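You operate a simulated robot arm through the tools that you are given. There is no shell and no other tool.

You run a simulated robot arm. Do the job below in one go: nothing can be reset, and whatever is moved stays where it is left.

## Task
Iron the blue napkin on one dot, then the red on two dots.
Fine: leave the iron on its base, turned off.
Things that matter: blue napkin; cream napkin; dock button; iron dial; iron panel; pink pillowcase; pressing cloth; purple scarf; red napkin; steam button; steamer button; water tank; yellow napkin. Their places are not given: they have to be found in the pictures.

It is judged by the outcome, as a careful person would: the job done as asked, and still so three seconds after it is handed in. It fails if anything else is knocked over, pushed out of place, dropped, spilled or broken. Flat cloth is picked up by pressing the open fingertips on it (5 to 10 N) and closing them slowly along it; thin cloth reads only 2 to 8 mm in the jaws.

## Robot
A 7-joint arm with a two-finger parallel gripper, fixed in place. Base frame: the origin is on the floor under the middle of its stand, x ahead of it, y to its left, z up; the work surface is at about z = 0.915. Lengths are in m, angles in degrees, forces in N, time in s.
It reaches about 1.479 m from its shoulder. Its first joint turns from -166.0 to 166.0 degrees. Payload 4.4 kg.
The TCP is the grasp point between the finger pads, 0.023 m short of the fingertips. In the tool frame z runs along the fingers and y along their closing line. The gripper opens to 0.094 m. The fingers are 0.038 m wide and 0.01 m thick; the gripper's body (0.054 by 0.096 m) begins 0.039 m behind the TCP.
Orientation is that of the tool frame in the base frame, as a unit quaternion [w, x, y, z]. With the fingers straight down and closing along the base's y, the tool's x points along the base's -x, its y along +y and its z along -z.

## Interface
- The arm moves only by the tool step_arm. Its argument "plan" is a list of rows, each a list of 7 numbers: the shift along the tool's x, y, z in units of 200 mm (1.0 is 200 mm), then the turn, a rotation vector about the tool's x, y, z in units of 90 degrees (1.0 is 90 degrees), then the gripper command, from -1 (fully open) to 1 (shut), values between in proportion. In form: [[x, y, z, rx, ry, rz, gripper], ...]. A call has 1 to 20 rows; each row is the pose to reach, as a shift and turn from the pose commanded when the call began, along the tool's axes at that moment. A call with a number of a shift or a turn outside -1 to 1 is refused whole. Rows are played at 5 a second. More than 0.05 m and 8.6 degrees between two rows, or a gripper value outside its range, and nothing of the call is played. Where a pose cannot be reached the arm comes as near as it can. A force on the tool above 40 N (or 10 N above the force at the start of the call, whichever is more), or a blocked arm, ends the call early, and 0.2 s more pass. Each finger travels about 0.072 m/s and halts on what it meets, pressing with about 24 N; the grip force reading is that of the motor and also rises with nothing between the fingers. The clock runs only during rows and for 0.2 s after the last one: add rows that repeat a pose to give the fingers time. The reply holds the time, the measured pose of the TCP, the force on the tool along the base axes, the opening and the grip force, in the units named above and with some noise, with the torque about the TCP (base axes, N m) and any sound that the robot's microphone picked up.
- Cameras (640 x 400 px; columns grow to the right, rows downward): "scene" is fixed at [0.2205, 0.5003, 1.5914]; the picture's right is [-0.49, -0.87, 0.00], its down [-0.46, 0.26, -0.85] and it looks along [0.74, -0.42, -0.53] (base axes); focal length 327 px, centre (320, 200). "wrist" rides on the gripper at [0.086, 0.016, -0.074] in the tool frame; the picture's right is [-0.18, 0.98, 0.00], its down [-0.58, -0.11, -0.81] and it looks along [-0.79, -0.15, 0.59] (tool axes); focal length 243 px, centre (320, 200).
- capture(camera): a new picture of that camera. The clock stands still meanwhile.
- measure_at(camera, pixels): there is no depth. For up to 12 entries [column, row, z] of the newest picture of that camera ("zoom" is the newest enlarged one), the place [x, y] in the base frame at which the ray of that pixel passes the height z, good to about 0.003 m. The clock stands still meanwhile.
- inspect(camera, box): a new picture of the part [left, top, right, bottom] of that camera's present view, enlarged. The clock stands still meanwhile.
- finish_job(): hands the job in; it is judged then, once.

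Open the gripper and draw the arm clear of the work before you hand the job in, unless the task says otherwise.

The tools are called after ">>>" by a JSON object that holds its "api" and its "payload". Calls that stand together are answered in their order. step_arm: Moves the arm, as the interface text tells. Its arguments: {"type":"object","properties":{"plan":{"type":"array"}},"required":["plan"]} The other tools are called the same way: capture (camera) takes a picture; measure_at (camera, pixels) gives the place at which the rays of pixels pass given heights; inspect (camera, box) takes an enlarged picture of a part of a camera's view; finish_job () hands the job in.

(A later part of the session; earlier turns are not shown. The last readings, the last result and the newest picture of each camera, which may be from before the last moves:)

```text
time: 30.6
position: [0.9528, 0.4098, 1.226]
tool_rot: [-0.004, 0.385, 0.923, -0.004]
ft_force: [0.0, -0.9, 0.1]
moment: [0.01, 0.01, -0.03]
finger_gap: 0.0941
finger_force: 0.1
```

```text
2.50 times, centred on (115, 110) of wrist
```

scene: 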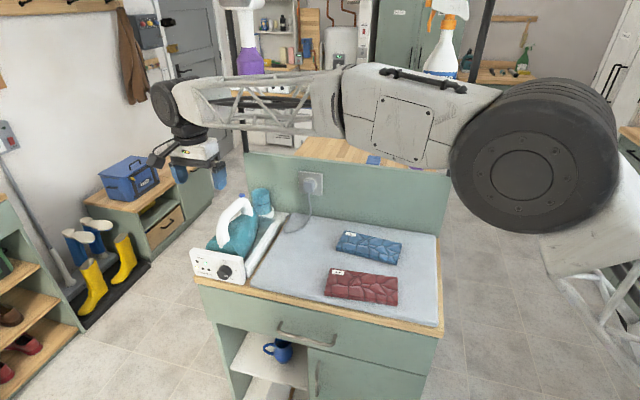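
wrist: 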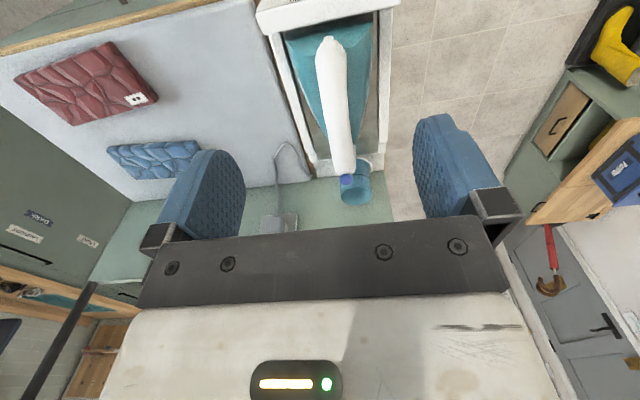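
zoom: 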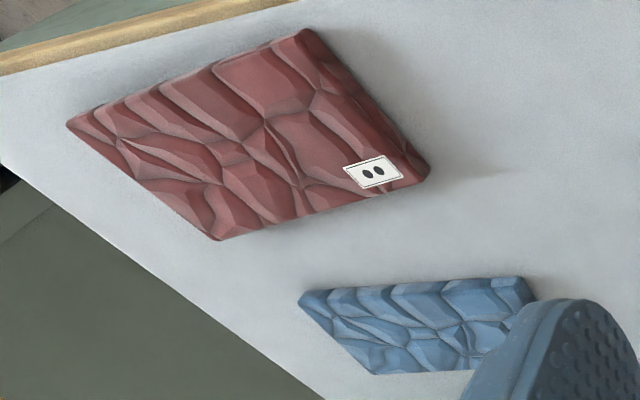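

Button triangulates to (1.074,0.292,1.079), consistent across views; handle midline u≈0.9645. I go over v≈0.497 and lower to z≈1.055 with fingers straddling the handle, not closing yet.

>>> {"api": "step_arm", "payload": {"plan": [[-0.14, 0.003, 0, 0, 0, 0, -1], [-0.28, 0.006, 0, 0, 0, 0, -1], [-0.42, 0.006, 0, 0, 0, 0, -1], [-0.565, 0.006, 0, 0, 0, 0, -1], [-0.565, 0.006, 0.1, 0, 0, 0, -1], [-0.565, 0.006, 0.22, 0, 0, 0, -1], [-0.565, 0.006, 0.34, 0, 0, 0, -1], [-0.565, 0.006, 0.46, 0, 0, 0, -1], [-0.565, 0.006, 0.58, 0, 0, 0, -1], [-0.565, 0.006, 0.68, 0, 0, 0, -1], [-0.565, 0.006, 0.77, 0, 0, 0, -1], [-0.565, 0.006, 0.85, 0, 0, 0, -1], [-0.565, 0.006, 0.85, 0, 0, 0, -1]]}}

>>> {"api": "capture", "payload": {"camera": "wrist"}}

>>> {"api": "inspect", "payload": {"camera": "scene", "box": [180, 150, 300, 290]}}

```text
time: 33.5
position: [1.0293, 0.3304, 1.0551]
tool_rot: [-0.003, 0.385, 0.923, -0.004]
ft_force: [0.3, -0.1, 0.7]
moment: [-0.03, -0.02, 0.01]
finger_gap: 0.094
finger_force: 0.1
```

```text
taken
```

wrist: 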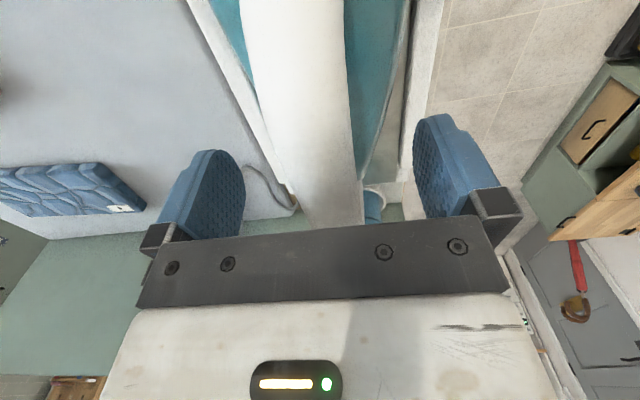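

```text
2.86 times, centred on (240, 220) of scene
```

zoom: 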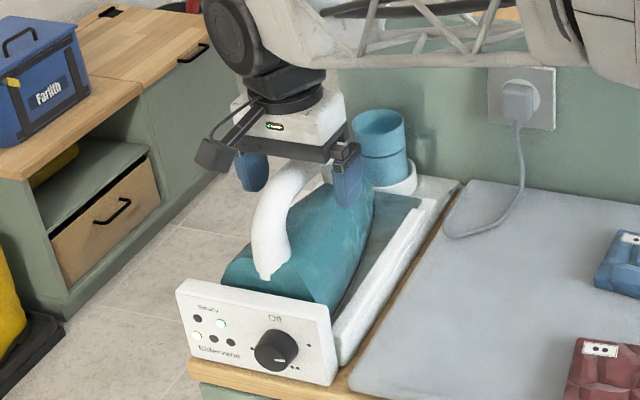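

Fingers straddle the handle (scene zoom (300,180)). I shift 2.5 mm to centre and close on the handle gradually.

>>> {"api": "step_arm", "payload": {"plan": [[0, 0.012, 0, 0, 0, 0, -0.8], [0, 0.012, 0, 0, 0, 0, -0.5], [0, 0.012, 0, 0, 0, 0, -0.2], [0, 0.012, 0, 0, 0, 0, 0.1], [0, 0.012, 0, 0, 0, 0, 0.4], [0, 0.012, 0, 0, 0, 0, 0.7], [0, 0.012, 0, 0, 0, 0, 1], [0, 0.012, 0, 0, 0, 0, 1]]}}

>>> {"api": "capture", "payload": {"camera": "wrist"}}

```text
time: 35.2
position: [1.031, 0.332, 1.0557]
tool_rot: [-0.002, 0.385, 0.923, -0.002]
ft_force: [0.7, 2.5, 2.0]
moment: [0.0, -0.01, -0.07]
finger_gap: 0.0286
finger_force: 24.0
```

```text
taken
```

wrist: 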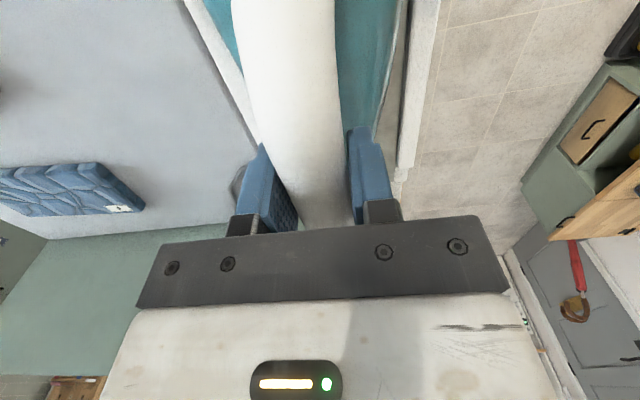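

Handle gripped (28.6 mm, 24 N). I lift slowly 2 cm and watch weight and slip.

>>> {"api": "step_arm", "payload": {"plan": [[0, 0, -0.015, 0, 0, 0, 1], [0, 0, -0.03, 0, 0, 0, 1], [0, 0, -0.05, 0, 0, 0, 1], [0, 0, -0.075, 0, 0, 0, 1], [0, 0, -0.1, 0, 0, 0, 1], [0, 0, -0.1, 0, 0, 0, 1]]}}

>>> {"api": "inspect", "payload": {"camera": "scene", "box": [180, 150, 300, 290]}}

```text
time: 36.6
position: [1.0305, 0.3323, 1.075]
tool_rot: [-0.003, 0.385, 0.923, -0.003]
ft_force: [0.0, -0.2, -12.7]
moment: [0.2, 0.2, -0.01]
finger_gap: 0.0287
finger_force: 24.2
```

```text
2.86 times, centred on (240, 220) of scene
```

zoom: 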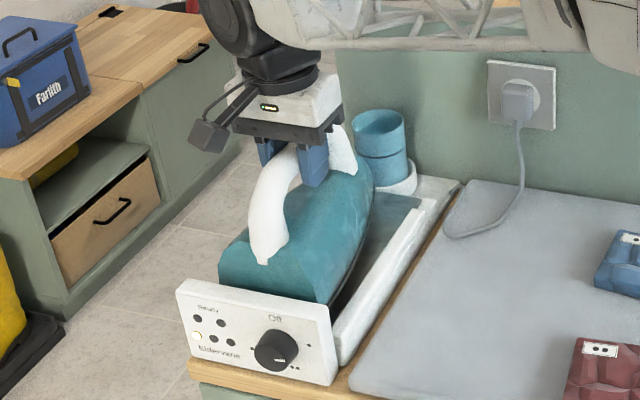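

The iron is held (12.7 N, level, no slip). I raise it 9 cm more and carry it right (−u) 20 cm, over the board.

>>> {"api": "step_arm", "payload": {"plan": [[0, 0, -0.1, 0, 0, 0, 1], [0, 0, -0.2, 0, 0, 0, 1], [0, 0, -0.3, 0, 0, 0, 1], [0, 0, -0.4, 0, 0, 0, 1], [0, -0.08, -0.45, 0, 0, 0, 1], [0, -0.2, -0.45, 0, 0, 0, 1], [0, -0.34, -0.45, 0, 0, 0, 1], [0, -0.48, -0.45, 0, 0, 0, 1], [0, -0.62, -0.45, 0, 0, 0, 1], [0, -0.76, -0.45, 0, 0, 0, 1], [0, -0.9, -0.45, 0, 0, 0, 1], [0, -1, -0.45, 0, 0, 0, 1], [0, -1, -0.45, 0, 0, 0, 1]]}}

>>> {"api": "capture", "payload": {"camera": "wrist"}}

>>> {"api": "capture", "payload": {"camera": "scene"}}

```text
time: 39.5
position: [0.8875, 0.1926, 1.1662]
tool_rot: [-0.003, 0.384, 0.923, -0.004]
ft_force: [0.4, 0.2, -12.5]
moment: [0.21, 0.23, -0.01]
finger_gap: 0.0288
finger_force: 23.3
```

```text
taken
```

wrist: 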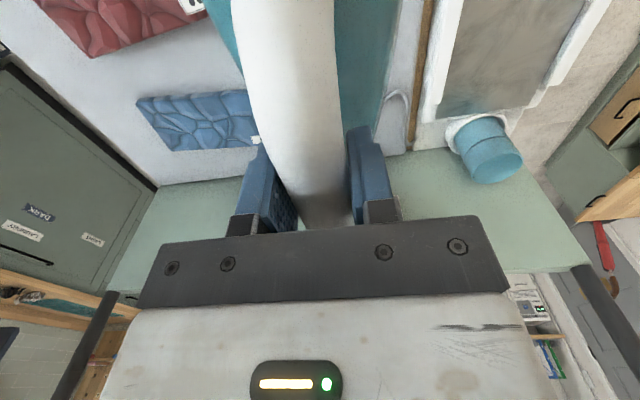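

```text
taken
```

scene: 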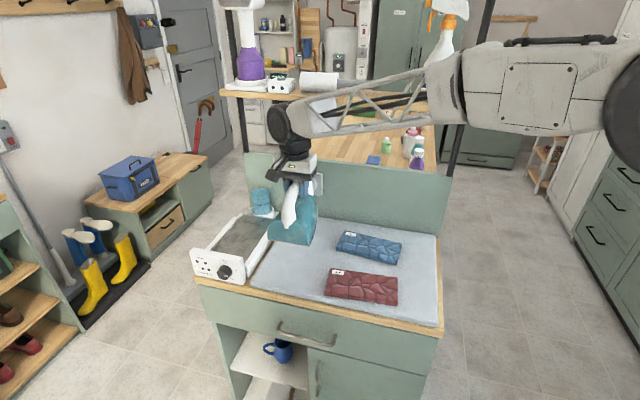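

Iron is carried over the board. I enlarge the napkins in both views to triangulate their tops.

>>> {"api": "inspect", "payload": {"camera": "wrist", "box": [20, 0, 280, 170]}}

>>> {"api": "measure_at", "payload": {"camera": "zoom", "pixels": [[290, 235, 0.93], [290, 235, 0.95], [376, 370, 0.93], [376, 370, 0.95]]}}

>>> {"api": "inspect", "payload": {"camera": "scene", "box": [310, 220, 420, 315]}}

```text
2.35 times, centred on (150, 85) of wrist
```

zoom: 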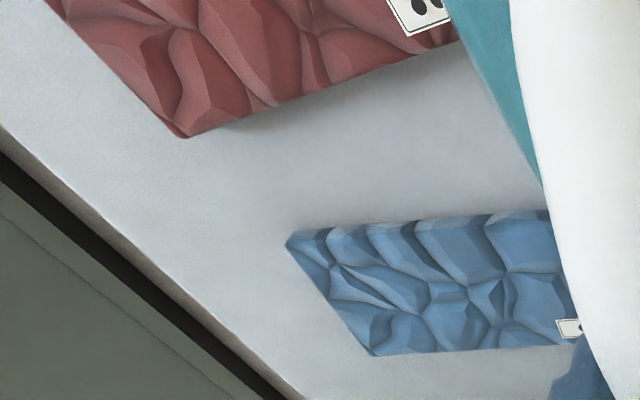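

```text
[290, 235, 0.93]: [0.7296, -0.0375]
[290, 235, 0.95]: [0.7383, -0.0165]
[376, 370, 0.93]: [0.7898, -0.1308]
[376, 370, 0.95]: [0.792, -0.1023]
```

```text
4.21 times, centred on (365, 268) of scene
```

zoom: 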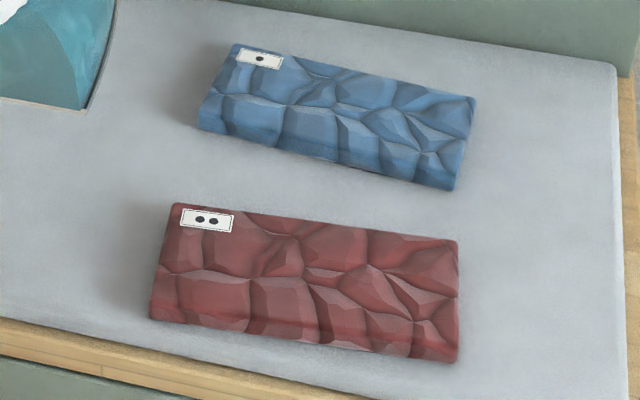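

Measuring the blue and red top corners in the scene zoom.

>>> {"api": "measure_at", "payload": {"camera": "zoom", "pixels": [[230, 45, 0.94], [475, 100, 0.94], [455, 190, 0.92], [200, 130, 0.92], [175, 204, 0.94], [458, 242, 0.94], [458, 362, 0.92], [152, 318, 0.92], [475, 100, 0.95], [475, 100, 0.93], [455, 190, 0.93], [455, 190, 0.915]]}}

>>> {"api": "inspect", "payload": {"camera": "wrist", "box": [20, 0, 280, 170]}}

```text
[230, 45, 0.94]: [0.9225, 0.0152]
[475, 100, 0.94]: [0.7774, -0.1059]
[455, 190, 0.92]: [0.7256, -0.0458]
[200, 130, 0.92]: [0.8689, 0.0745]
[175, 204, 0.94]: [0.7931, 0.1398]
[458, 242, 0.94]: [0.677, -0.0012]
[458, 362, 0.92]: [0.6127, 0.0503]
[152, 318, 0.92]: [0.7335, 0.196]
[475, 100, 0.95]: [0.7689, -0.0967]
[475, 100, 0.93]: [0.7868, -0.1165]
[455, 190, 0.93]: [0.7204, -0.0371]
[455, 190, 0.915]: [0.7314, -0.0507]
```

```text
2.35 times, centred on (150, 85) of wrist
```

zoom: 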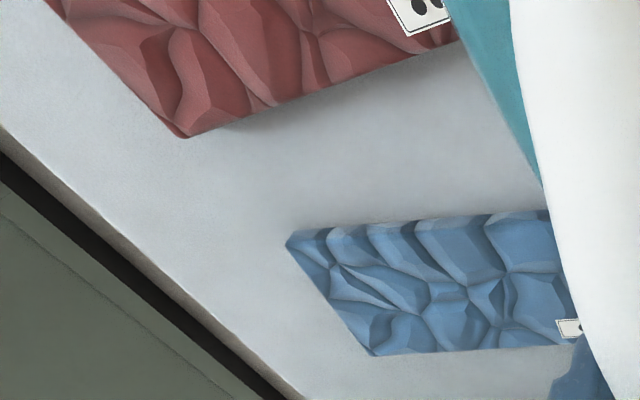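

Blue: u 0.475–0.665, v 0.55–0.635 (centre (u,v)≈(0.571,0.593), tilted ~5°). I rotate the iron −85° so its nose points along the napkin's length (towards the dock), while moving above it.

>>> {"api": "step_arm", "payload": {"plan": [[0, -0.05, 0, 0, 0, -0.04, 1], [0, -0.12, 0, 0, 0, -0.11, 1], [0, -0.19, 0, 0, 0, -0.19, 1], [0, -0.26, 0, 0, 0, -0.27, 1], [0, -0.33, 0, 0, 0, -0.35, 1], [0, -0.4, 0, 0, 0, -0.43, 1], [0, -0.47, 0, 0, 0, -0.51, 1], [-0.03, -0.54, 0, 0, 0, -0.59, 1], [-0.1, -0.6, 0, 0, 0, -0.67, 1], [-0.18, -0.66, 0, 0, 0, -0.75, 1], [-0.27, -0.72, 0, 0, 0, -0.83, 1], [-0.36, -0.77, 0, 0, 0, -0.9, 1], [-0.45, -0.82, 0, 0, 0, -0.944, 1], [-0.52, -0.82, 0, 0, 0, -0.944, 1], [-0.52, -0.82, 0, 0, 0, -0.944, 1]]}}

>>> {"api": "capture", "payload": {"camera": "wrist"}}

>>> {"api": "capture", "payload": {"camera": "scene"}}

```text
time: 42.6
position: [0.8434, 0.0042, 1.1688]
tool_rot: [-0.006, -0.339, 0.941, 0.001]
ft_force: [0.3, -0.9, -12.2]
moment: [-0.21, 0.2, 0.02]
finger_gap: 0.0288
finger_force: 23.8
```

```text
taken
```

wrist: 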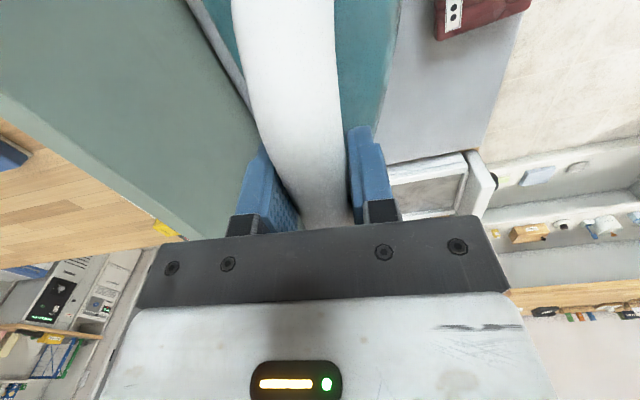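

```text
taken
```

scene: 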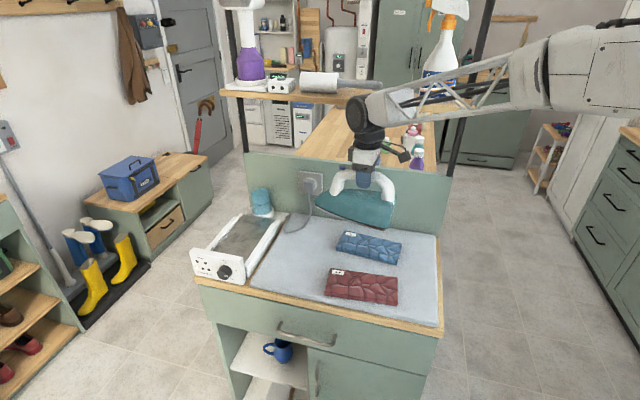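

Iron hovers over blue, nose toward the dock. I enlarge the scene to estimate the sole height before lowering.

>>> {"api": "inspect", "payload": {"camera": "scene", "box": [300, 150, 420, 270]}}

>>> {"api": "measure_at", "payload": {"camera": "scene", "pixels": [[391, 229, 1.02], [391, 229, 1.04], [391, 229, 1.06], [316, 206, 1.02], [316, 206, 1.04], [316, 206, 1.06]]}}

```text
3.33 times, centred on (360, 210) of scene
```

zoom: 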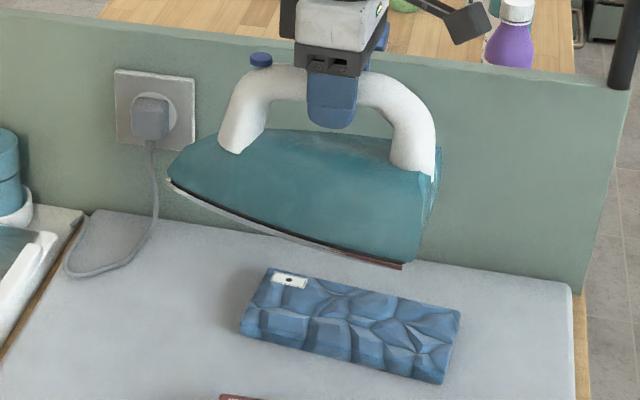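

```text
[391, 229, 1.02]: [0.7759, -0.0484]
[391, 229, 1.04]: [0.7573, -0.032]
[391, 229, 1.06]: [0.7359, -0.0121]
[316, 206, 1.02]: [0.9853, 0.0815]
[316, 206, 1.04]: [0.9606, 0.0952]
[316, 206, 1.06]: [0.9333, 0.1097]
```

The sole is ~0.12 m below the TCP, so contact should come near TCP z≈1.06. I lower to 1.072 first.

>>> {"api": "step_arm", "payload": {"plan": [[0, 0, 0.06, 0, 0, 0, 1], [0, 0, 0.14, 0, 0, 0, 1], [0, 0, 0.22, 0, 0, 0, 1], [0, 0, 0.3, 0, 0, 0, 1], [0, 0, 0.38, 0, 0, 0, 1], [0, 0, 0.43, 0, 0, 0, 1], [0, 0, 0.47, 0, 0, 0, 1], [0, 0, 0.484, 0, 0, 0, 1]]}}

>>> {"api": "inspect", "payload": {"camera": "scene", "box": [300, 170, 420, 290]}}

```text
time: 44.5
position: [0.8451, 0.0032, 1.0715]
tool_rot: [-0.005, -0.339, 0.941, -0.001]
ft_force: [-1.1, -0.1, -10.7]
moment: [-0.17, 0.2, -0.03]
finger_gap: 0.0288
finger_force: 23.9
```

```text
3.33 times, centred on (360, 230) of scene
```

zoom: 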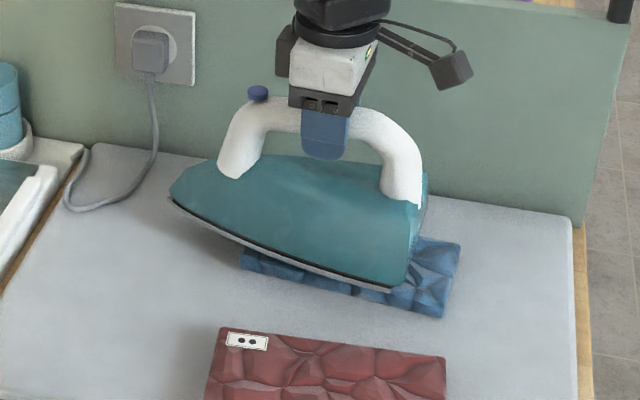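

The iron is nearly on blue (force still −10.7 N, just touching maybe). I lower in 1 mm steps while watching the force.

>>> {"api": "step_arm", "payload": {"plan": [[0, 0, 0.005, 0, 0, 0, 1], [0, 0, 0.01, 0, 0, 0, 1], [0, 0, 0.015, 0, 0, 0, 1], [0, 0, 0.02, 0, 0, 0, 1], [0, 0, 0.02, 0, 0, 0, 1]]}}

```text
time: 45.6
position: [0.845, 0.0027, 1.0661]
tool_rot: [-0.005, -0.339, 0.941, 0.0]
ft_force: [0.1, 0.2, -10.9]
moment: [-0.15, 0.22, 0.02]
finger_gap: 0.0287
finger_force: 24.4
```

Force −10.9 N versus −12.5 N in free air: maybe a light touch. Another 5 mm in 1 mm steps.

>>> {"api": "step_arm", "payload": {"plan": [[0, 0, 0.005, 0, 0, 0, 1], [0, 0, 0.01, 0, 0, 0, 1], [0, 0, 0.015, 0, 0, 0, 1], [0, 0, 0.02, 0, 0, 0, 1], [0, 0, 0.025, 0, 0, 0, 1], [0, 0, 0.025, 0, 0, 0, 1]]}}

>>> {"api": "inspect", "payload": {"camera": "scene", "box": [300, 170, 420, 290]}}

```text
time: 47.0
position: [0.8438, 0.0031, 1.0626]
tool_rot: [-0.005, -0.339, 0.941, 0.0]
ft_force: [-0.6, -0.2, -12.4]
moment: [-0.19, 0.2, 0.02]
finger_gap: 0.029
finger_force: 23.6
```

```text
3.33 times, centred on (360, 230) of scene
```

zoom: 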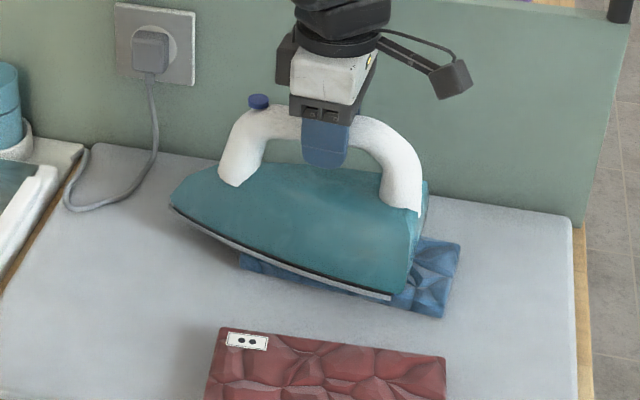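

Still in free air (−12.4 N). I continue down in 1.5 mm steps.

>>> {"api": "step_arm", "payload": {"plan": [[0, 0, 0.0075, 0, 0, 0, 1], [0, 0, 0.015, 0, 0, 0, 1], [0, 0, 0.0225, 0, 0, 0, 1], [0, 0, 0.03, 0, 0, 0, 1], [0, 0, 0.0375, 0, 0, 0, 1], [0, 0, 0.0375, 0, 0, 0, 1]]}}

```text
time: 48.5
position: [0.8452, 0.002, 1.0571]
tool_rot: [-0.003, -0.339, 0.941, -0.001]
ft_force: [3.2, -0.6, 23.2]
moment: [0.0, -0.06, 0.07]
finger_gap: 0.0289
finger_force: 24.1
```

Contact: +23 N (≈35 N on the cloth). I ease off 0.8 mm and glide the iron 5 cm nose-first to check that the cloth stays put.

>>> {"api": "step_arm", "payload": {"plan": [[0, 0, -0.004, 0, 0, 0, 1], [-0.04, 0, -0.004, 0, 0, 0, 1], [-0.09, 0, -0.004, 0, 0, 0, 1], [-0.14, 0, -0.004, 0, 0, 0, 1], [-0.19, 0, -0.004, 0, 0, 0, 1], [-0.25, 0, -0.004, 0, 0, 0, 1]]}}

>>> {"api": "inspect", "payload": {"camera": "scene", "box": [290, 170, 440, 300]}}

```text
time: 49.9
position: [0.8819, 0.0365, 1.0557]
tool_rot: [-0.004, -0.34, 0.94, 0.0]
ft_force: [-3.4, -2.2, 19.2]
moment: [-0.19, 0.23, -0.02]
finger_gap: 0.0285
finger_force: 23.9
```

```text
3.08 times, centred on (365, 235) of scene
```

zoom: 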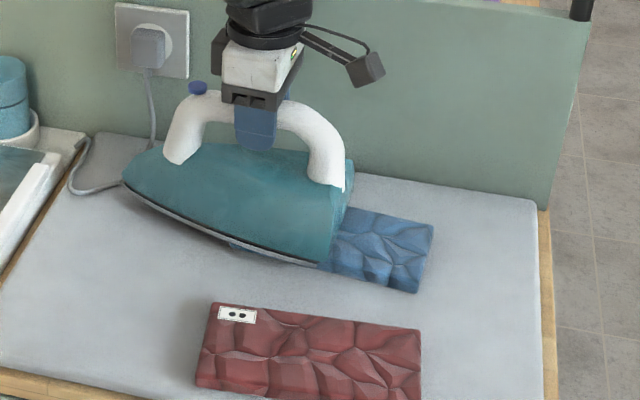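

Cloth hasn't moved (right corner still at scene (401,243)). The nose is near the cord, so I stop here and sweep back right ~15 cm with the same light pressure.

>>> {"api": "step_arm", "payload": {"plan": [[0.05, 0, 0, 0, 0, 0, 1], [0.11, 0, 0, 0, 0, 0, 1], [0.17, 0, 0, 0, 0, 0, 1], [0.23, 0, 0, 0, 0, 0, 1], [0.29, 0, 0, 0, 0, 0, 1], [0.35, 0, 0, 0, 0, 0, 1], [0.41, 0, 0, 0, 0, 0, 1], [0.47, 0, 0, 0, 0, 0, 1], [0.53, 0, 0, 0, 0, 0, 1], [0.59, 0, 0, 0, 0, 0, 1], [0.65, 0, 0, 0, 0, 0, 1], [0.7, 0, 0, 0, 0, 0, 1], [0.75, 0, 0, 0, 0, 0, 1]]}}

>>> {"api": "inspect", "payload": {"camera": "scene", "box": [290, 170, 440, 300]}}

```text
time: 52.6
position: [0.7679, -0.0608, 1.0552]
tool_rot: [-0.004, -0.34, 0.94, 0.0]
ft_force: [0.2, 2.1, -1.8]
moment: [-0.05, 0.14, -0.04]
finger_gap: 0.029
finger_force: 24.2
```

```text
3.08 times, centred on (365, 235) of scene
```

zoom: 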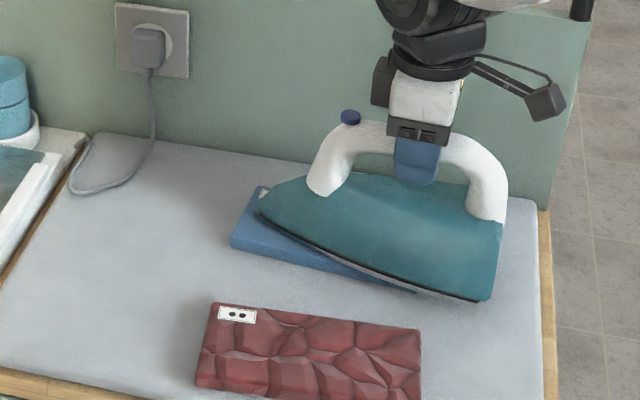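

The left portion of blue is now smooth. I sweep nose-first again 14 cm with slightly more pressure to do the right end.

>>> {"api": "step_arm", "payload": {"plan": [[0, 0, 0.003, 0, 0, 0, 1], [-0.05, 0, 0.003, 0, 0, 0, 1], [-0.11, 0, 0.003, 0, 0, 0, 1], [-0.17, 0, 0.003, 0, 0, 0, 1], [-0.23, 0, 0.003, 0, 0, 0, 1], [-0.29, 0, 0.003, 0, 0, 0, 1], [-0.35, 0, 0.003, 0, 0, 0, 1], [-0.41, 0, 0.003, 0, 0, 0, 1], [-0.47, 0, 0.003, 0, 0, 0, 1], [-0.53, 0, 0.003, 0, 0, 0, 1], [-0.59, 0, 0.003, 0, 0, 0, 1], [-0.65, 0, 0.003, 0, 0, 0, 1], [-0.7, 0, 0.003, 0, 0, 0, 1]]}}

>>> {"api": "inspect", "payload": {"camera": "scene", "box": [290, 170, 440, 300]}}

```text
time: 55.5
position: [0.8744, 0.0261, 1.0559]
tool_rot: [-0.004, -0.339, 0.941, 0.001]
ft_force: [-3.1, -3.9, 10.7]
moment: [-0.4, 0.46, 0.0]
finger_gap: 0.0287
finger_force: 23.8
```

```text
3.08 times, centred on (365, 235) of scene
```

zoom: 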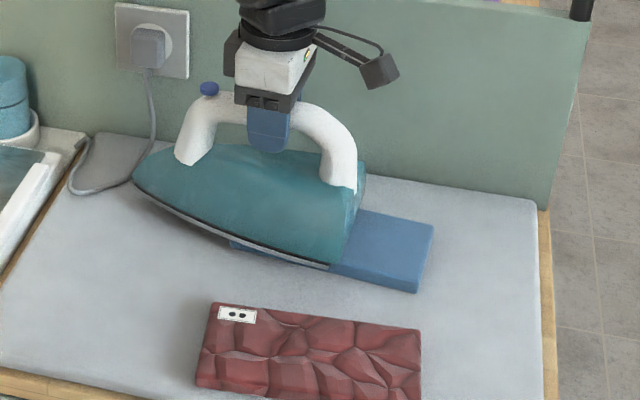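

The right end is smooth too. I lift the iron 8 cm to look at the whole napkin.

>>> {"api": "step_arm", "payload": {"plan": [[0, 0, -0.05, 0, 0, 0, 1], [0, 0, -0.15, 0, 0, 0, 1], [0, 0, -0.27, 0, 0, 0, 1], [0, 0, -0.4, 0, 0, 0, 1], [0, 0, -0.52, 0, 0, 0, 1]]}}

>>> {"api": "inspect", "payload": {"camera": "scene", "box": [310, 215, 420, 290]}}

>>> {"api": "capture", "payload": {"camera": "wrist"}}

```text
time: 56.6
position: [0.8782, 0.0279, 1.1578]
tool_rot: [-0.006, -0.339, 0.941, 0.0]
ft_force: [-1.1, 0.0, -12.4]
moment: [-0.19, 0.19, 0.0]
finger_gap: 0.0288
finger_force: 24.0
```

```text
5.33 times, centred on (365, 252) of scene
```

zoom: 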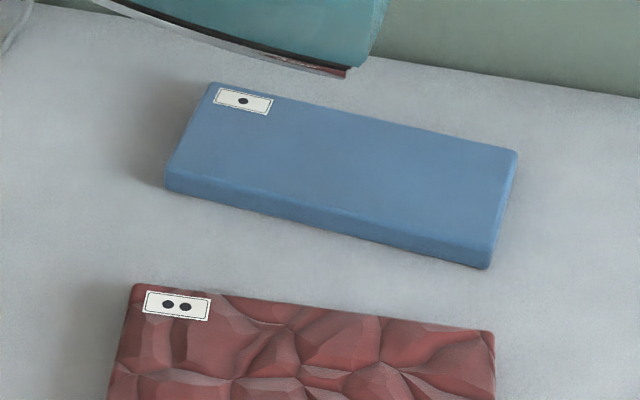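

```text
taken
```

wrist: 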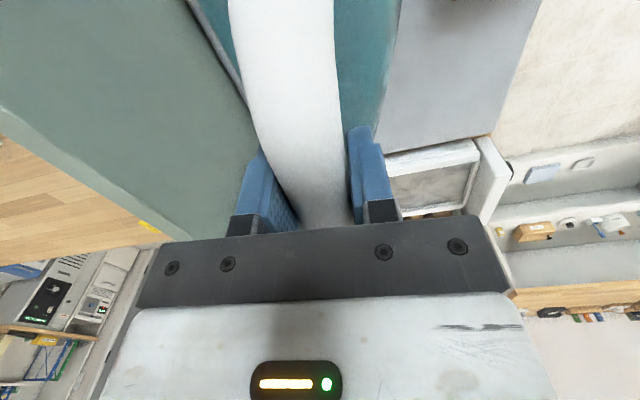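

Blue is fully smooth and in place. Now I rotate back +85° and move left/forward towards the dock approach point.

>>> {"api": "step_arm", "payload": {"plan": [[0, 0.08, -0.01, 0, 0, 0, 1], [-0.02, 0.18, -0.02, 0, 0, 0.05, 1], [-0.06, 0.28, -0.03, 0, 0, 0.12, 1], [-0.11, 0.38, -0.04, 0, 0, 0.2, 1], [-0.16, 0.48, -0.05, 0, 0, 0.28, 1], [-0.21, 0.56, -0.05, 0, 0, 0.36, 1], [-0.26, 0.604, -0.05, 0, 0, 0.44, 1], [-0.31, 0.604, -0.05, 0, 0, 0.52, 1], [-0.36, 0.604, -0.05, 0, 0, 0.6, 1], [-0.41, 0.604, -0.05, 0, 0, 0.68, 1], [-0.46, 0.604, -0.05, 0, 0, 0.76, 1], [-0.5, 0.604, -0.05, 0, 0, 0.84, 1], [-0.53, 0.604, -0.05, 0, 0, 0.9, 1], [-0.545, 0.604, -0.05, 0, 0, 0.944, 1], [-0.545, 0.604, -0.05, 0, 0, 0.944, 1]]}}

>>> {"api": "capture", "payload": {"camera": "wrist"}}

>>> {"api": "capture", "payload": {"camera": "scene"}}

```text
time: 59.9
position: [0.8844, 0.1929, 1.1679]
tool_rot: [-0.004, 0.386, 0.923, -0.004]
ft_force: [-0.1, 1.2, -11.6]
moment: [0.22, 0.2, -0.01]
finger_gap: 0.0285
finger_force: 23.8
```

```text
taken
```

wrist: 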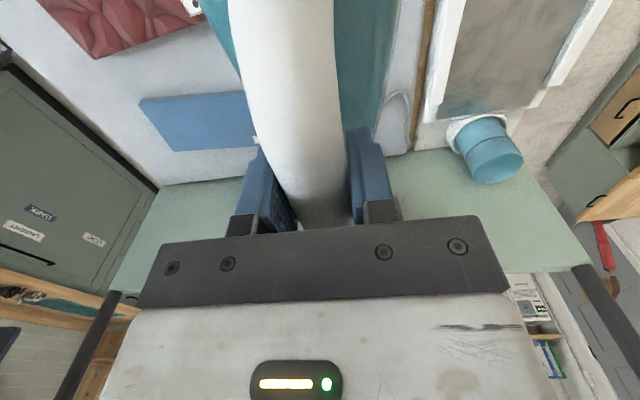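

```text
taken
```

scene: 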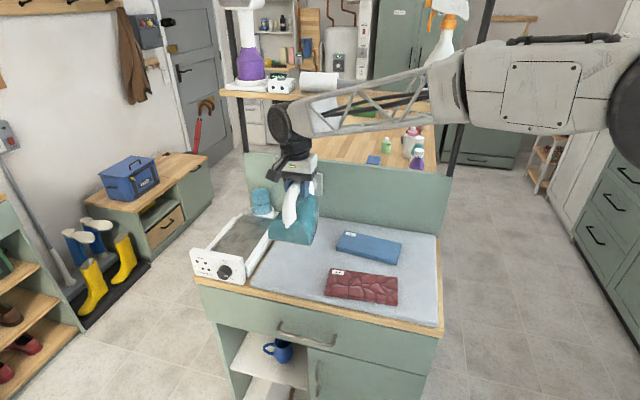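

Back at the approach pose. I translate left 20 cm over the dock at the same height.

>>> {"api": "step_arm", "payload": {"plan": [[0, 0.07, 0, 0, 0, 0, 1], [0, 0.19, 0, 0, 0, 0, 1], [0, 0.32, 0, 0, 0, 0, 1], [-0.005, 0.45, 0, 0, 0, 0, 1], [-0.01, 0.58, 0, 0, 0, 0, 1], [-0.018, 0.7, 0, 0, 0, 0, 1], [-0.018, 0.82, 0, 0, 0, 0, 1], [-0.018, 0.93, 0, 0, 0, 0, 1], [-0.018, 1.0, 0, 0, 0, 0, 1], [-0.018, 1.0, 0, 0, 0, 0, 1]]}}

>>> {"api": "capture", "payload": {"camera": "wrist"}}

>>> {"api": "inspect", "payload": {"camera": "scene", "box": [180, 140, 320, 290]}}

```text
time: 62.0
position: [1.0296, 0.3291, 1.1662]
tool_rot: [-0.004, 0.385, 0.923, -0.004]
ft_force: [-0.1, 0.4, -11.8]
moment: [0.21, 0.15, -0.02]
finger_gap: 0.029
finger_force: 24.3
```

```text
taken
```

wrist: 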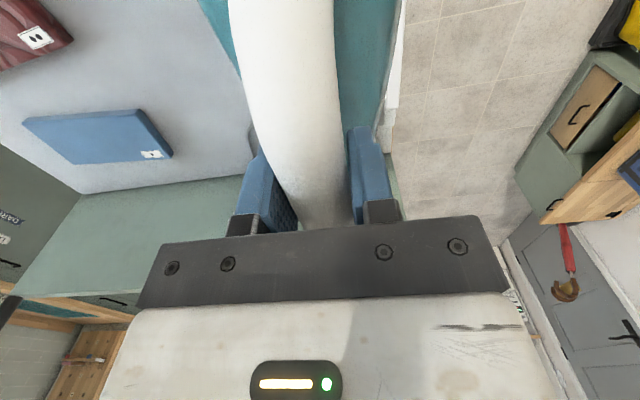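

```text
2.67 times, centred on (250, 215) of scene
```

zoom: 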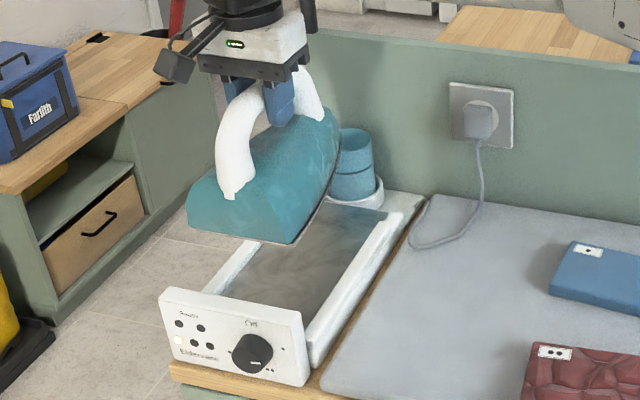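

Over the dock at u=0.961; I correct 3 mm left and lower to ~1 cm above seating.

>>> {"api": "step_arm", "payload": {"plan": [[0.005, 0.015, 0.05, 0, 0, 0, 1], [0.005, 0.015, 0.13, 0, 0, 0, 1], [0.005, 0.015, 0.22, 0, 0, 0, 1], [0.005, 0.015, 0.31, 0, 0, 0, 1], [0.005, 0.015, 0.4, 0, 0, 0, 1], [0.005, 0.015, 0.46, 0, 0, 0, 1], [0.005, 0.015, 0.5, 0, 0, 0, 1], [0.005, 0.015, 0.5, 0, 0, 0, 1]]}}

>>> {"api": "inspect", "payload": {"camera": "scene", "box": [180, 150, 300, 290]}}

>>> {"api": "capture", "payload": {"camera": "wrist"}}

```text
time: 63.9
position: [1.03, 0.3329, 1.0659]
tool_rot: [-0.003, 0.385, 0.923, -0.004]
ft_force: [0.1, -0.4, -11.2]
moment: [0.2, 0.13, 0.02]
finger_gap: 0.029
finger_force: 24.0
```

```text
2.86 times, centred on (240, 220) of scene
```

zoom: 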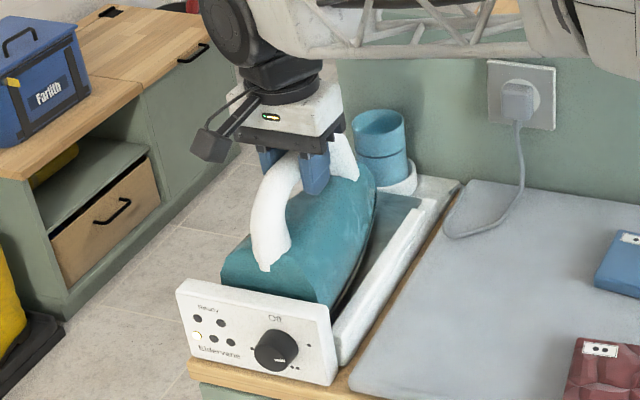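

```text
taken
```

wrist: 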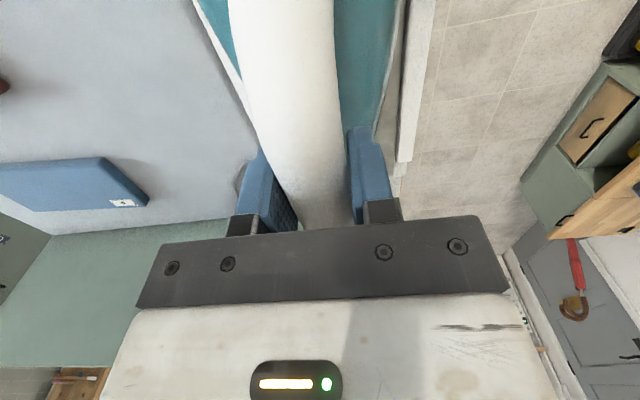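

Aligned within ~1.5 mm. I lower the last centimetre in 1.5 mm steps.

>>> {"api": "step_arm", "payload": {"plan": [[-0.005, 0, 0.008, 0, 0, 0, 1], [-0.005, 0, 0.016, 0, 0, 0, 1], [-0.005, 0, 0.024, 0, 0, 0, 1], [-0.005, 0, 0.032, 0, 0, 0, 1], [-0.005, 0, 0.04, 0, 0, 0, 1], [-0.005, 0, 0.047, 0, 0, 0, 1], [-0.005, 0, 0.047, 0, 0, 0, 1]]}}

```text
time: 65.5
position: [1.0296, 0.3306, 1.0582]
tool_rot: [-0.004, 0.385, 0.923, -0.003]
ft_force: [0.3, -0.2, -13.3]
moment: [0.21, 0.2, 0.0]
finger_gap: 0.0287
finger_force: 23.6
```

No contact yet (−13.3 N). Continue in 1 mm steps.

>>> {"api": "step_arm", "payload": {"plan": [[0, 0.005, 0.005, 0, 0, 0, 1], [0, 0.008, 0.01, 0, 0, 0, 1], [0, 0.008, 0.015, 0, 0, 0, 1], [0, 0.008, 0.015, 0, 0, 0, 1]]}}

>>> {"api": "inspect", "payload": {"camera": "scene", "box": [180, 180, 280, 290]}}

```text
time: 66.5
position: [1.0327, 0.3335, 1.0537]
tool_rot: [-0.003, 0.386, 0.922, -0.003]
ft_force: [-0.2, -0.1, -11.8]
moment: [0.18, 0.17, 0.03]
finger_gap: 0.0288
finger_force: 24.3
```

```text
3.64 times, centred on (230, 235) of scene
```

zoom: 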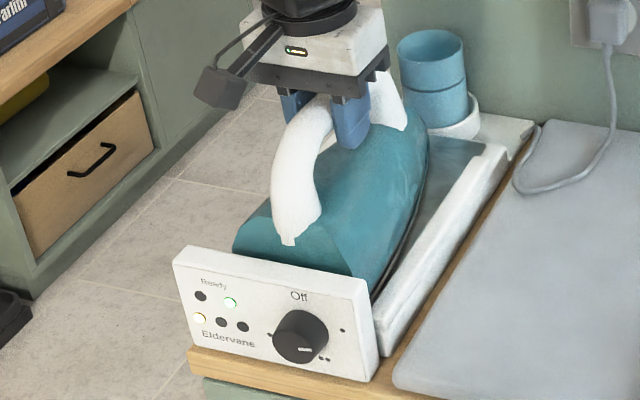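

Ready lamp is green again, but the force (−11.8 N) says the weight isn't on the base yet. A few more 1 mm steps.

>>> {"api": "step_arm", "payload": {"plan": [[0, 0, 0.004, 0, 0, 0, 1], [0, 0, 0.008, 0, 0, 0, 1], [0, 0, 0.012, 0, 0, 0, 1], [0, 0, 0.012, 0, 0, 0, 1]]}}

```text
time: 67.5
position: [1.0304, 0.3326, 1.0553]
tool_rot: [-0.003, 0.385, 0.923, -0.002]
ft_force: [-2.0, -2.6, 2.7]
moment: [-0.17, -0.48, -0.15]
finger_gap: 0.0289
finger_force: 23.6
```

Seated (+2.7 N, weight on the base). I open the fingers slowly and rise straight up.

>>> {"api": "step_arm", "payload": {"plan": [[0, 0, 0, 0, 0, 0, 0.6], [0, 0, 0, 0, 0, 0, 0.2], [0, 0, 0, 0, 0, 0, -0.2], [0, 0, 0, 0, 0, 0, -0.6], [0, 0, 0, 0, 0, 0, -1], [0, 0, 0, 0, 0, 0, -1], [0, 0, -0.05, 0, 0, 0, -1], [0, 0, -0.15, 0, 0, 0, -1], [0, 0, -0.28, 0, 0, 0, -1], [0, 0, -0.42, 0, 0, 0, -1], [0, 0, -0.56, 0, 0, 0, -1], [0, 0, -0.7, 0, 0, 0, -1], [0, 0, -0.82, 0, 0, 0, -1], [0, 0, -0.85, 0, 0, 0, -1]]}}

>>> {"api": "inspect", "payload": {"camera": "scene", "box": [180, 180, 280, 290]}}

>>> {"api": "capture", "payload": {"camera": "wrist"}}

```text
time: 70.5
position: [1.0313, 0.332, 1.2241]
tool_rot: [-0.004, 0.385, 0.923, -0.005]
ft_force: [0.5, -0.4, 0.2]
moment: [0.0, 0.02, -0.01]
finger_gap: 0.0942
finger_force: 0.0
```

```text
3.64 times, centred on (230, 235) of scene
```

zoom: 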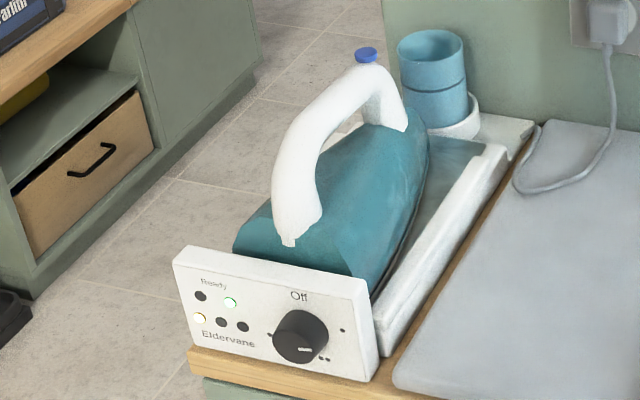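

```text
taken
```

wrist: 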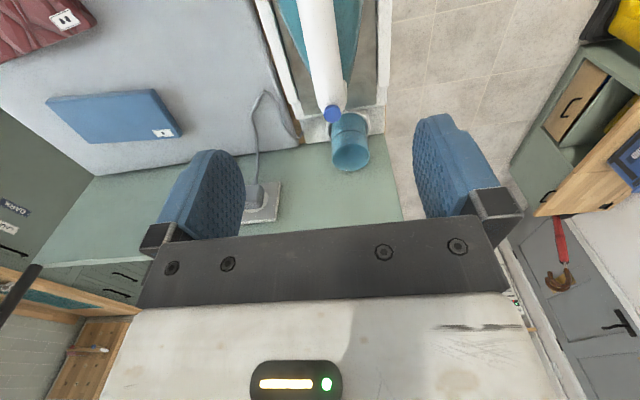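

Iron is seated with Ready green. Next the dial to two dots: I back off along −v 20 cm at this height.

>>> {"api": "step_arm", "payload": {"plan": [[0.1, 0, 0, 0, 0, 0, -1], [0.24, 0, 0, 0, 0, 0, -1], [0.38, 0, 0, 0, 0, 0, -1], [0.52, 0, 0, 0, 0, 0, -1], [0.66, 0, 0, 0, 0, 0, -1], [0.8, 0, 0, 0, 0, 0, -1], [0.92, 0, 0, 0, 0, 0, -1], [1.0, 0, 0, 0, 0, 0, -1]]}}

>>> {"api": "step_arm", "payload": {"plan": [[0.12, -0.02, 0, 0, 0, 0, -1], [0.24, -0.04, 0, 0, -0.04, 0, -1], [0.36, -0.06, 0.02, 0, -0.12, 0, -1], [0.46, -0.08, 0.06, 0, -0.2, 0, -1], [0.5, -0.1, 0.12, 0, -0.28, 0, -1], [0.5, -0.12, 0.2, 0, -0.36, 0, -1], [0.5, -0.14, 0.29, 0, -0.44, 0, -1], [0.5, -0.14, 0.38, 0, -0.52, 0, -1], [0.5, -0.14, 0.47, 0, -0.6, 0, -1], [0.5, -0.14, 0.56, 0, -0.68, 0, -1], [0.5, -0.14, 0.65, 0, -0.76, 0, -1], [0.5, -0.14, 0.74, 0, -0.84, 0, -1], [0.5, -0.14, 0.82, 0, -0.92, 0, -0.8], [0.5, -0.14, 0.9, 0, -1, 0, -0.5], [0.5, -0.14, 0.9, 0, -1, 0, -0.5]]}}

>>> {"api": "capture", "payload": {"camera": "wrist"}}

>>> {"api": "capture", "payload": {"camera": "scene"}}

```text
time: 72.2
position: [0.8903, 0.4759, 1.2216]
tool_rot: [-0.004, 0.386, 0.923, -0.004]
ft_force: [0.0, -0.4, -0.7]
moment: [-0.04, -0.01, -0.03]
finger_gap: 0.0939
finger_force: 0.1
```

```text
time: 75.5
position: [0.8007, 0.5269, 1.0436]
tool_rot: [0.65, 0.27, 0.655, -0.275]
ft_force: [0.3, 0.3, 0.2]
moment: [-0.02, 0.01, 0.01]
finger_gap: 0.0705
finger_force: 0.0
```

```text
taken
```

wrist: 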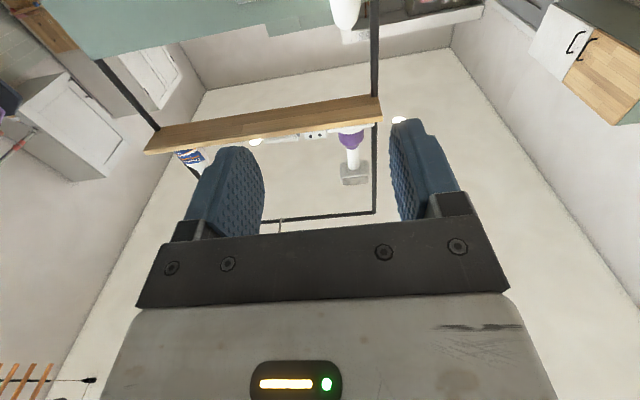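

```text
taken
```

scene: 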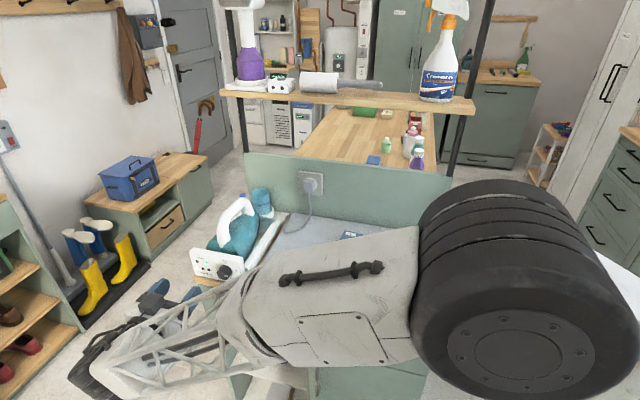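

Now I descend to dial height in front of the panel with the roll at −35° and the gap at ~50 mm, 9 cm from the panel.

>>> {"api": "step_arm", "payload": {"plan": [[0.06, -0.0115, 0.05, 0, 0, -0.05, -0.3], [0.12, -0.0115, 0.1, 0, 0, -0.1, -0.2], [0.18, -0.0115, 0.16, 0, 0, -0.15, -0.1], [0.24, -0.0115, 0.22, 0, 0, -0.2, -0.05], [0.3, -0.0115, 0.28, 0, 0, -0.25, -0.05], [0.36, -0.0115, 0.34, 0, 0, -0.3, -0.05], [0.43, -0.0115, 0.4, 0, 0, -0.35, -0.05], [0.5, -0.0115, 0.43, 0, 0, -0.389, -0.05], [0.5, -0.0115, 0.43, 0, 0, -0.389, -0.05]]}}

>>> {"api": "capture", "payload": {"camera": "wrist"}}

>>> {"api": "inspect", "payload": {"camera": "scene", "box": [186, 244, 250, 288]}}

```text
time: 77.5
position: [0.857, 0.4629, 0.944]
tool_rot: [0.538, 0.06, 0.706, -0.457]
ft_force: [0.8, -0.1, -0.1]
moment: [0.01, 0.0, 0.02]
finger_gap: 0.0495
finger_force: 0.0
```

```text
taken
```

wrist: 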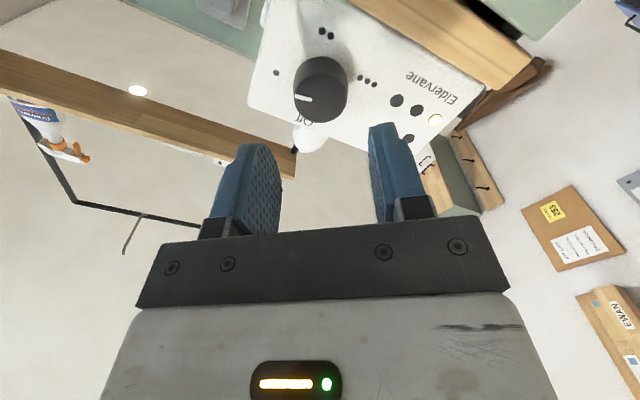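

```text
9.09 times, centred on (218, 266) of scene
```

zoom: 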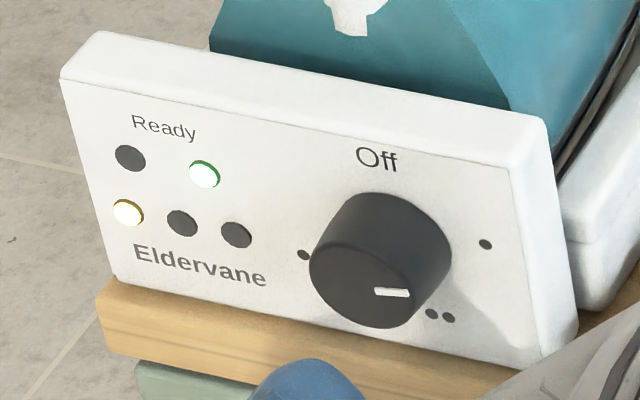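

The knob is centred on column 320 (tool axis). I go in 6 cm and grip.

>>> {"api": "step_arm", "payload": {"plan": [[0, 0, 0.08, 0, 0, 0, -0.05], [0, 0, 0.16, 0, 0, 0, -0.05], [0, 0, 0.24, 0, 0, 0, -0.05], [0, 0, 0.305, 0, 0, 0, -0.05], [0, 0, 0.305, 0, 0, 0, 0.1], [0, 0, 0.305, 0, 0, 0, 0.3], [0, 0, 0.305, 0, 0, 0, 0.7], [0, 0, 0.305, 0, 0, 0, 1], [0, 0, 0.305, 0, 0, 0, 1]]}}

>>> {"api": "capture", "payload": {"camera": "wrist"}}

```text
time: 79.0
position: [0.9009, 0.4196, 0.9406]
tool_rot: [0.537, 0.059, 0.707, -0.457]
ft_force: [13.3, 8.1, -6.7]
moment: [0.22, 0.27, 0.28]
finger_gap: 0.0362
finger_force: 44.7
stopped in row 7: the force on the tool passed its limit at 45 N (the readings are from after the stop); the commanded pose is now the measured one
```

```text
taken
```

wrist: 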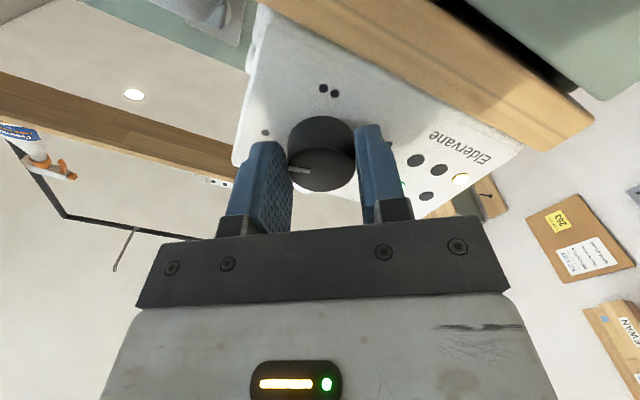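

Gripped, with a residual +16 N along the closing line (knob ~0.5 mm off-centre). I shift 0.5 mm that way and turn 40° first.

>>> {"api": "step_arm", "payload": {"plan": [[0, 0.003, 0, 0, 0, 0, 1], [0, 0.003, 0, 0, 0, 0.07, 1], [0, 0.003, 0, 0, 0, 0.15, 1], [0, 0.003, 0, 0, 0, 0.23, 1], [0, 0.003, 0, 0, 0, 0.31, 1], [0, 0.003, 0, 0, 0, 0.38, 1], [0, 0.003, 0, 0, 0, 0.444, 1]]}}

>>> {"api": "capture", "payload": {"camera": "wrist"}}

```text
time: 80.0
position: [0.9016, 0.42, 0.9419]
tool_rot: [0.598, 0.162, 0.69, -0.373]
ft_force: [15.1, 6.9, -6.0]
moment: [0.17, 0.26, 0.51]
finger_gap: 0.0361
finger_force: 45.1
stopped in row 4: the force on the tool passed its limit at 43 N (the readings are from after the stop); the commanded pose is now the measured one
```

```text
taken
```

wrist: 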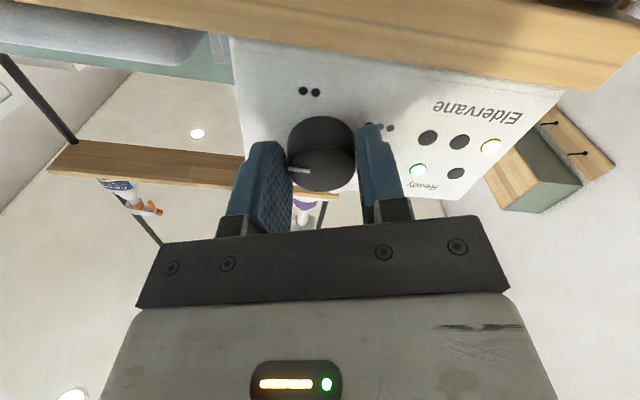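

It turned 16° more, with side load from ~0.5 mm misalignment. I loosen the grip a bit (lighter squeeze lets it self-centre), shift 0.7 mm along the load, and continue turning.

>>> {"api": "step_arm", "payload": {"plan": [[0, 0.003, 0, 0, 0, 0, 0.1], [0, 0.003, 0, 0, 0, 0, 0.1], [0, 0.003, 0, 0, 0, 0, 0.27], [0, 0.003, 0, 0, 0, 0, 0.27], [0, 0.003, 0, 0, 0, 0.07, 0.27], [0, 0.003, 0, 0, 0, 0.14, 0.27], [0, 0.003, 0, 0, 0, 0.21, 0.27], [0, 0.003, 0, 0, 0, 0.28, 0.27], [0, 0.003, 0, 0, 0, 0.35, 0.27]]}}

>>> {"api": "capture", "payload": {"camera": "wrist"}}

```text
time: 81.6
position: [0.9013, 0.4211, 0.9414]
tool_rot: [0.651, 0.27, 0.656, -0.27]
ft_force: [13.5, 6.0, -7.7]
moment: [0.11, 0.21, 0.45]
finger_gap: 0.0365
finger_force: 44.5
stopped in row 8: the force on the tool passed its limit at 44 N (the readings are from after the stop); the commanded pose is now the measured one
```

```text
taken
```

wrist: 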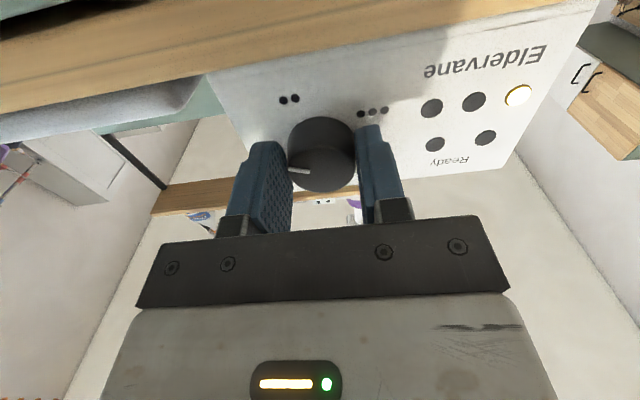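

Let me look at the pointer and lamps closely.

>>> {"api": "inspect", "payload": {"camera": "wrist", "box": [220, 60, 560, 230]}}

>>> {"api": "inspect", "payload": {"camera": "scene", "box": [186, 244, 250, 288]}}

```text
1.88 times, centred on (390, 145) of wrist
```

zoom: 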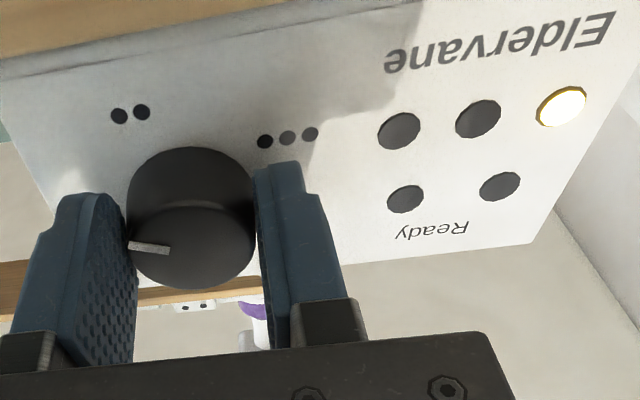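

```text
9.09 times, centred on (218, 266) of scene
```

zoom: 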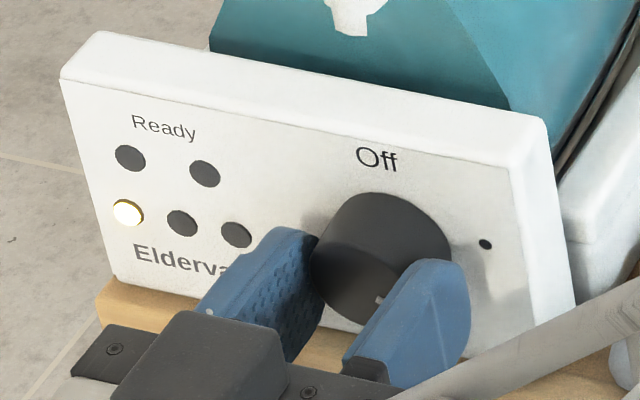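

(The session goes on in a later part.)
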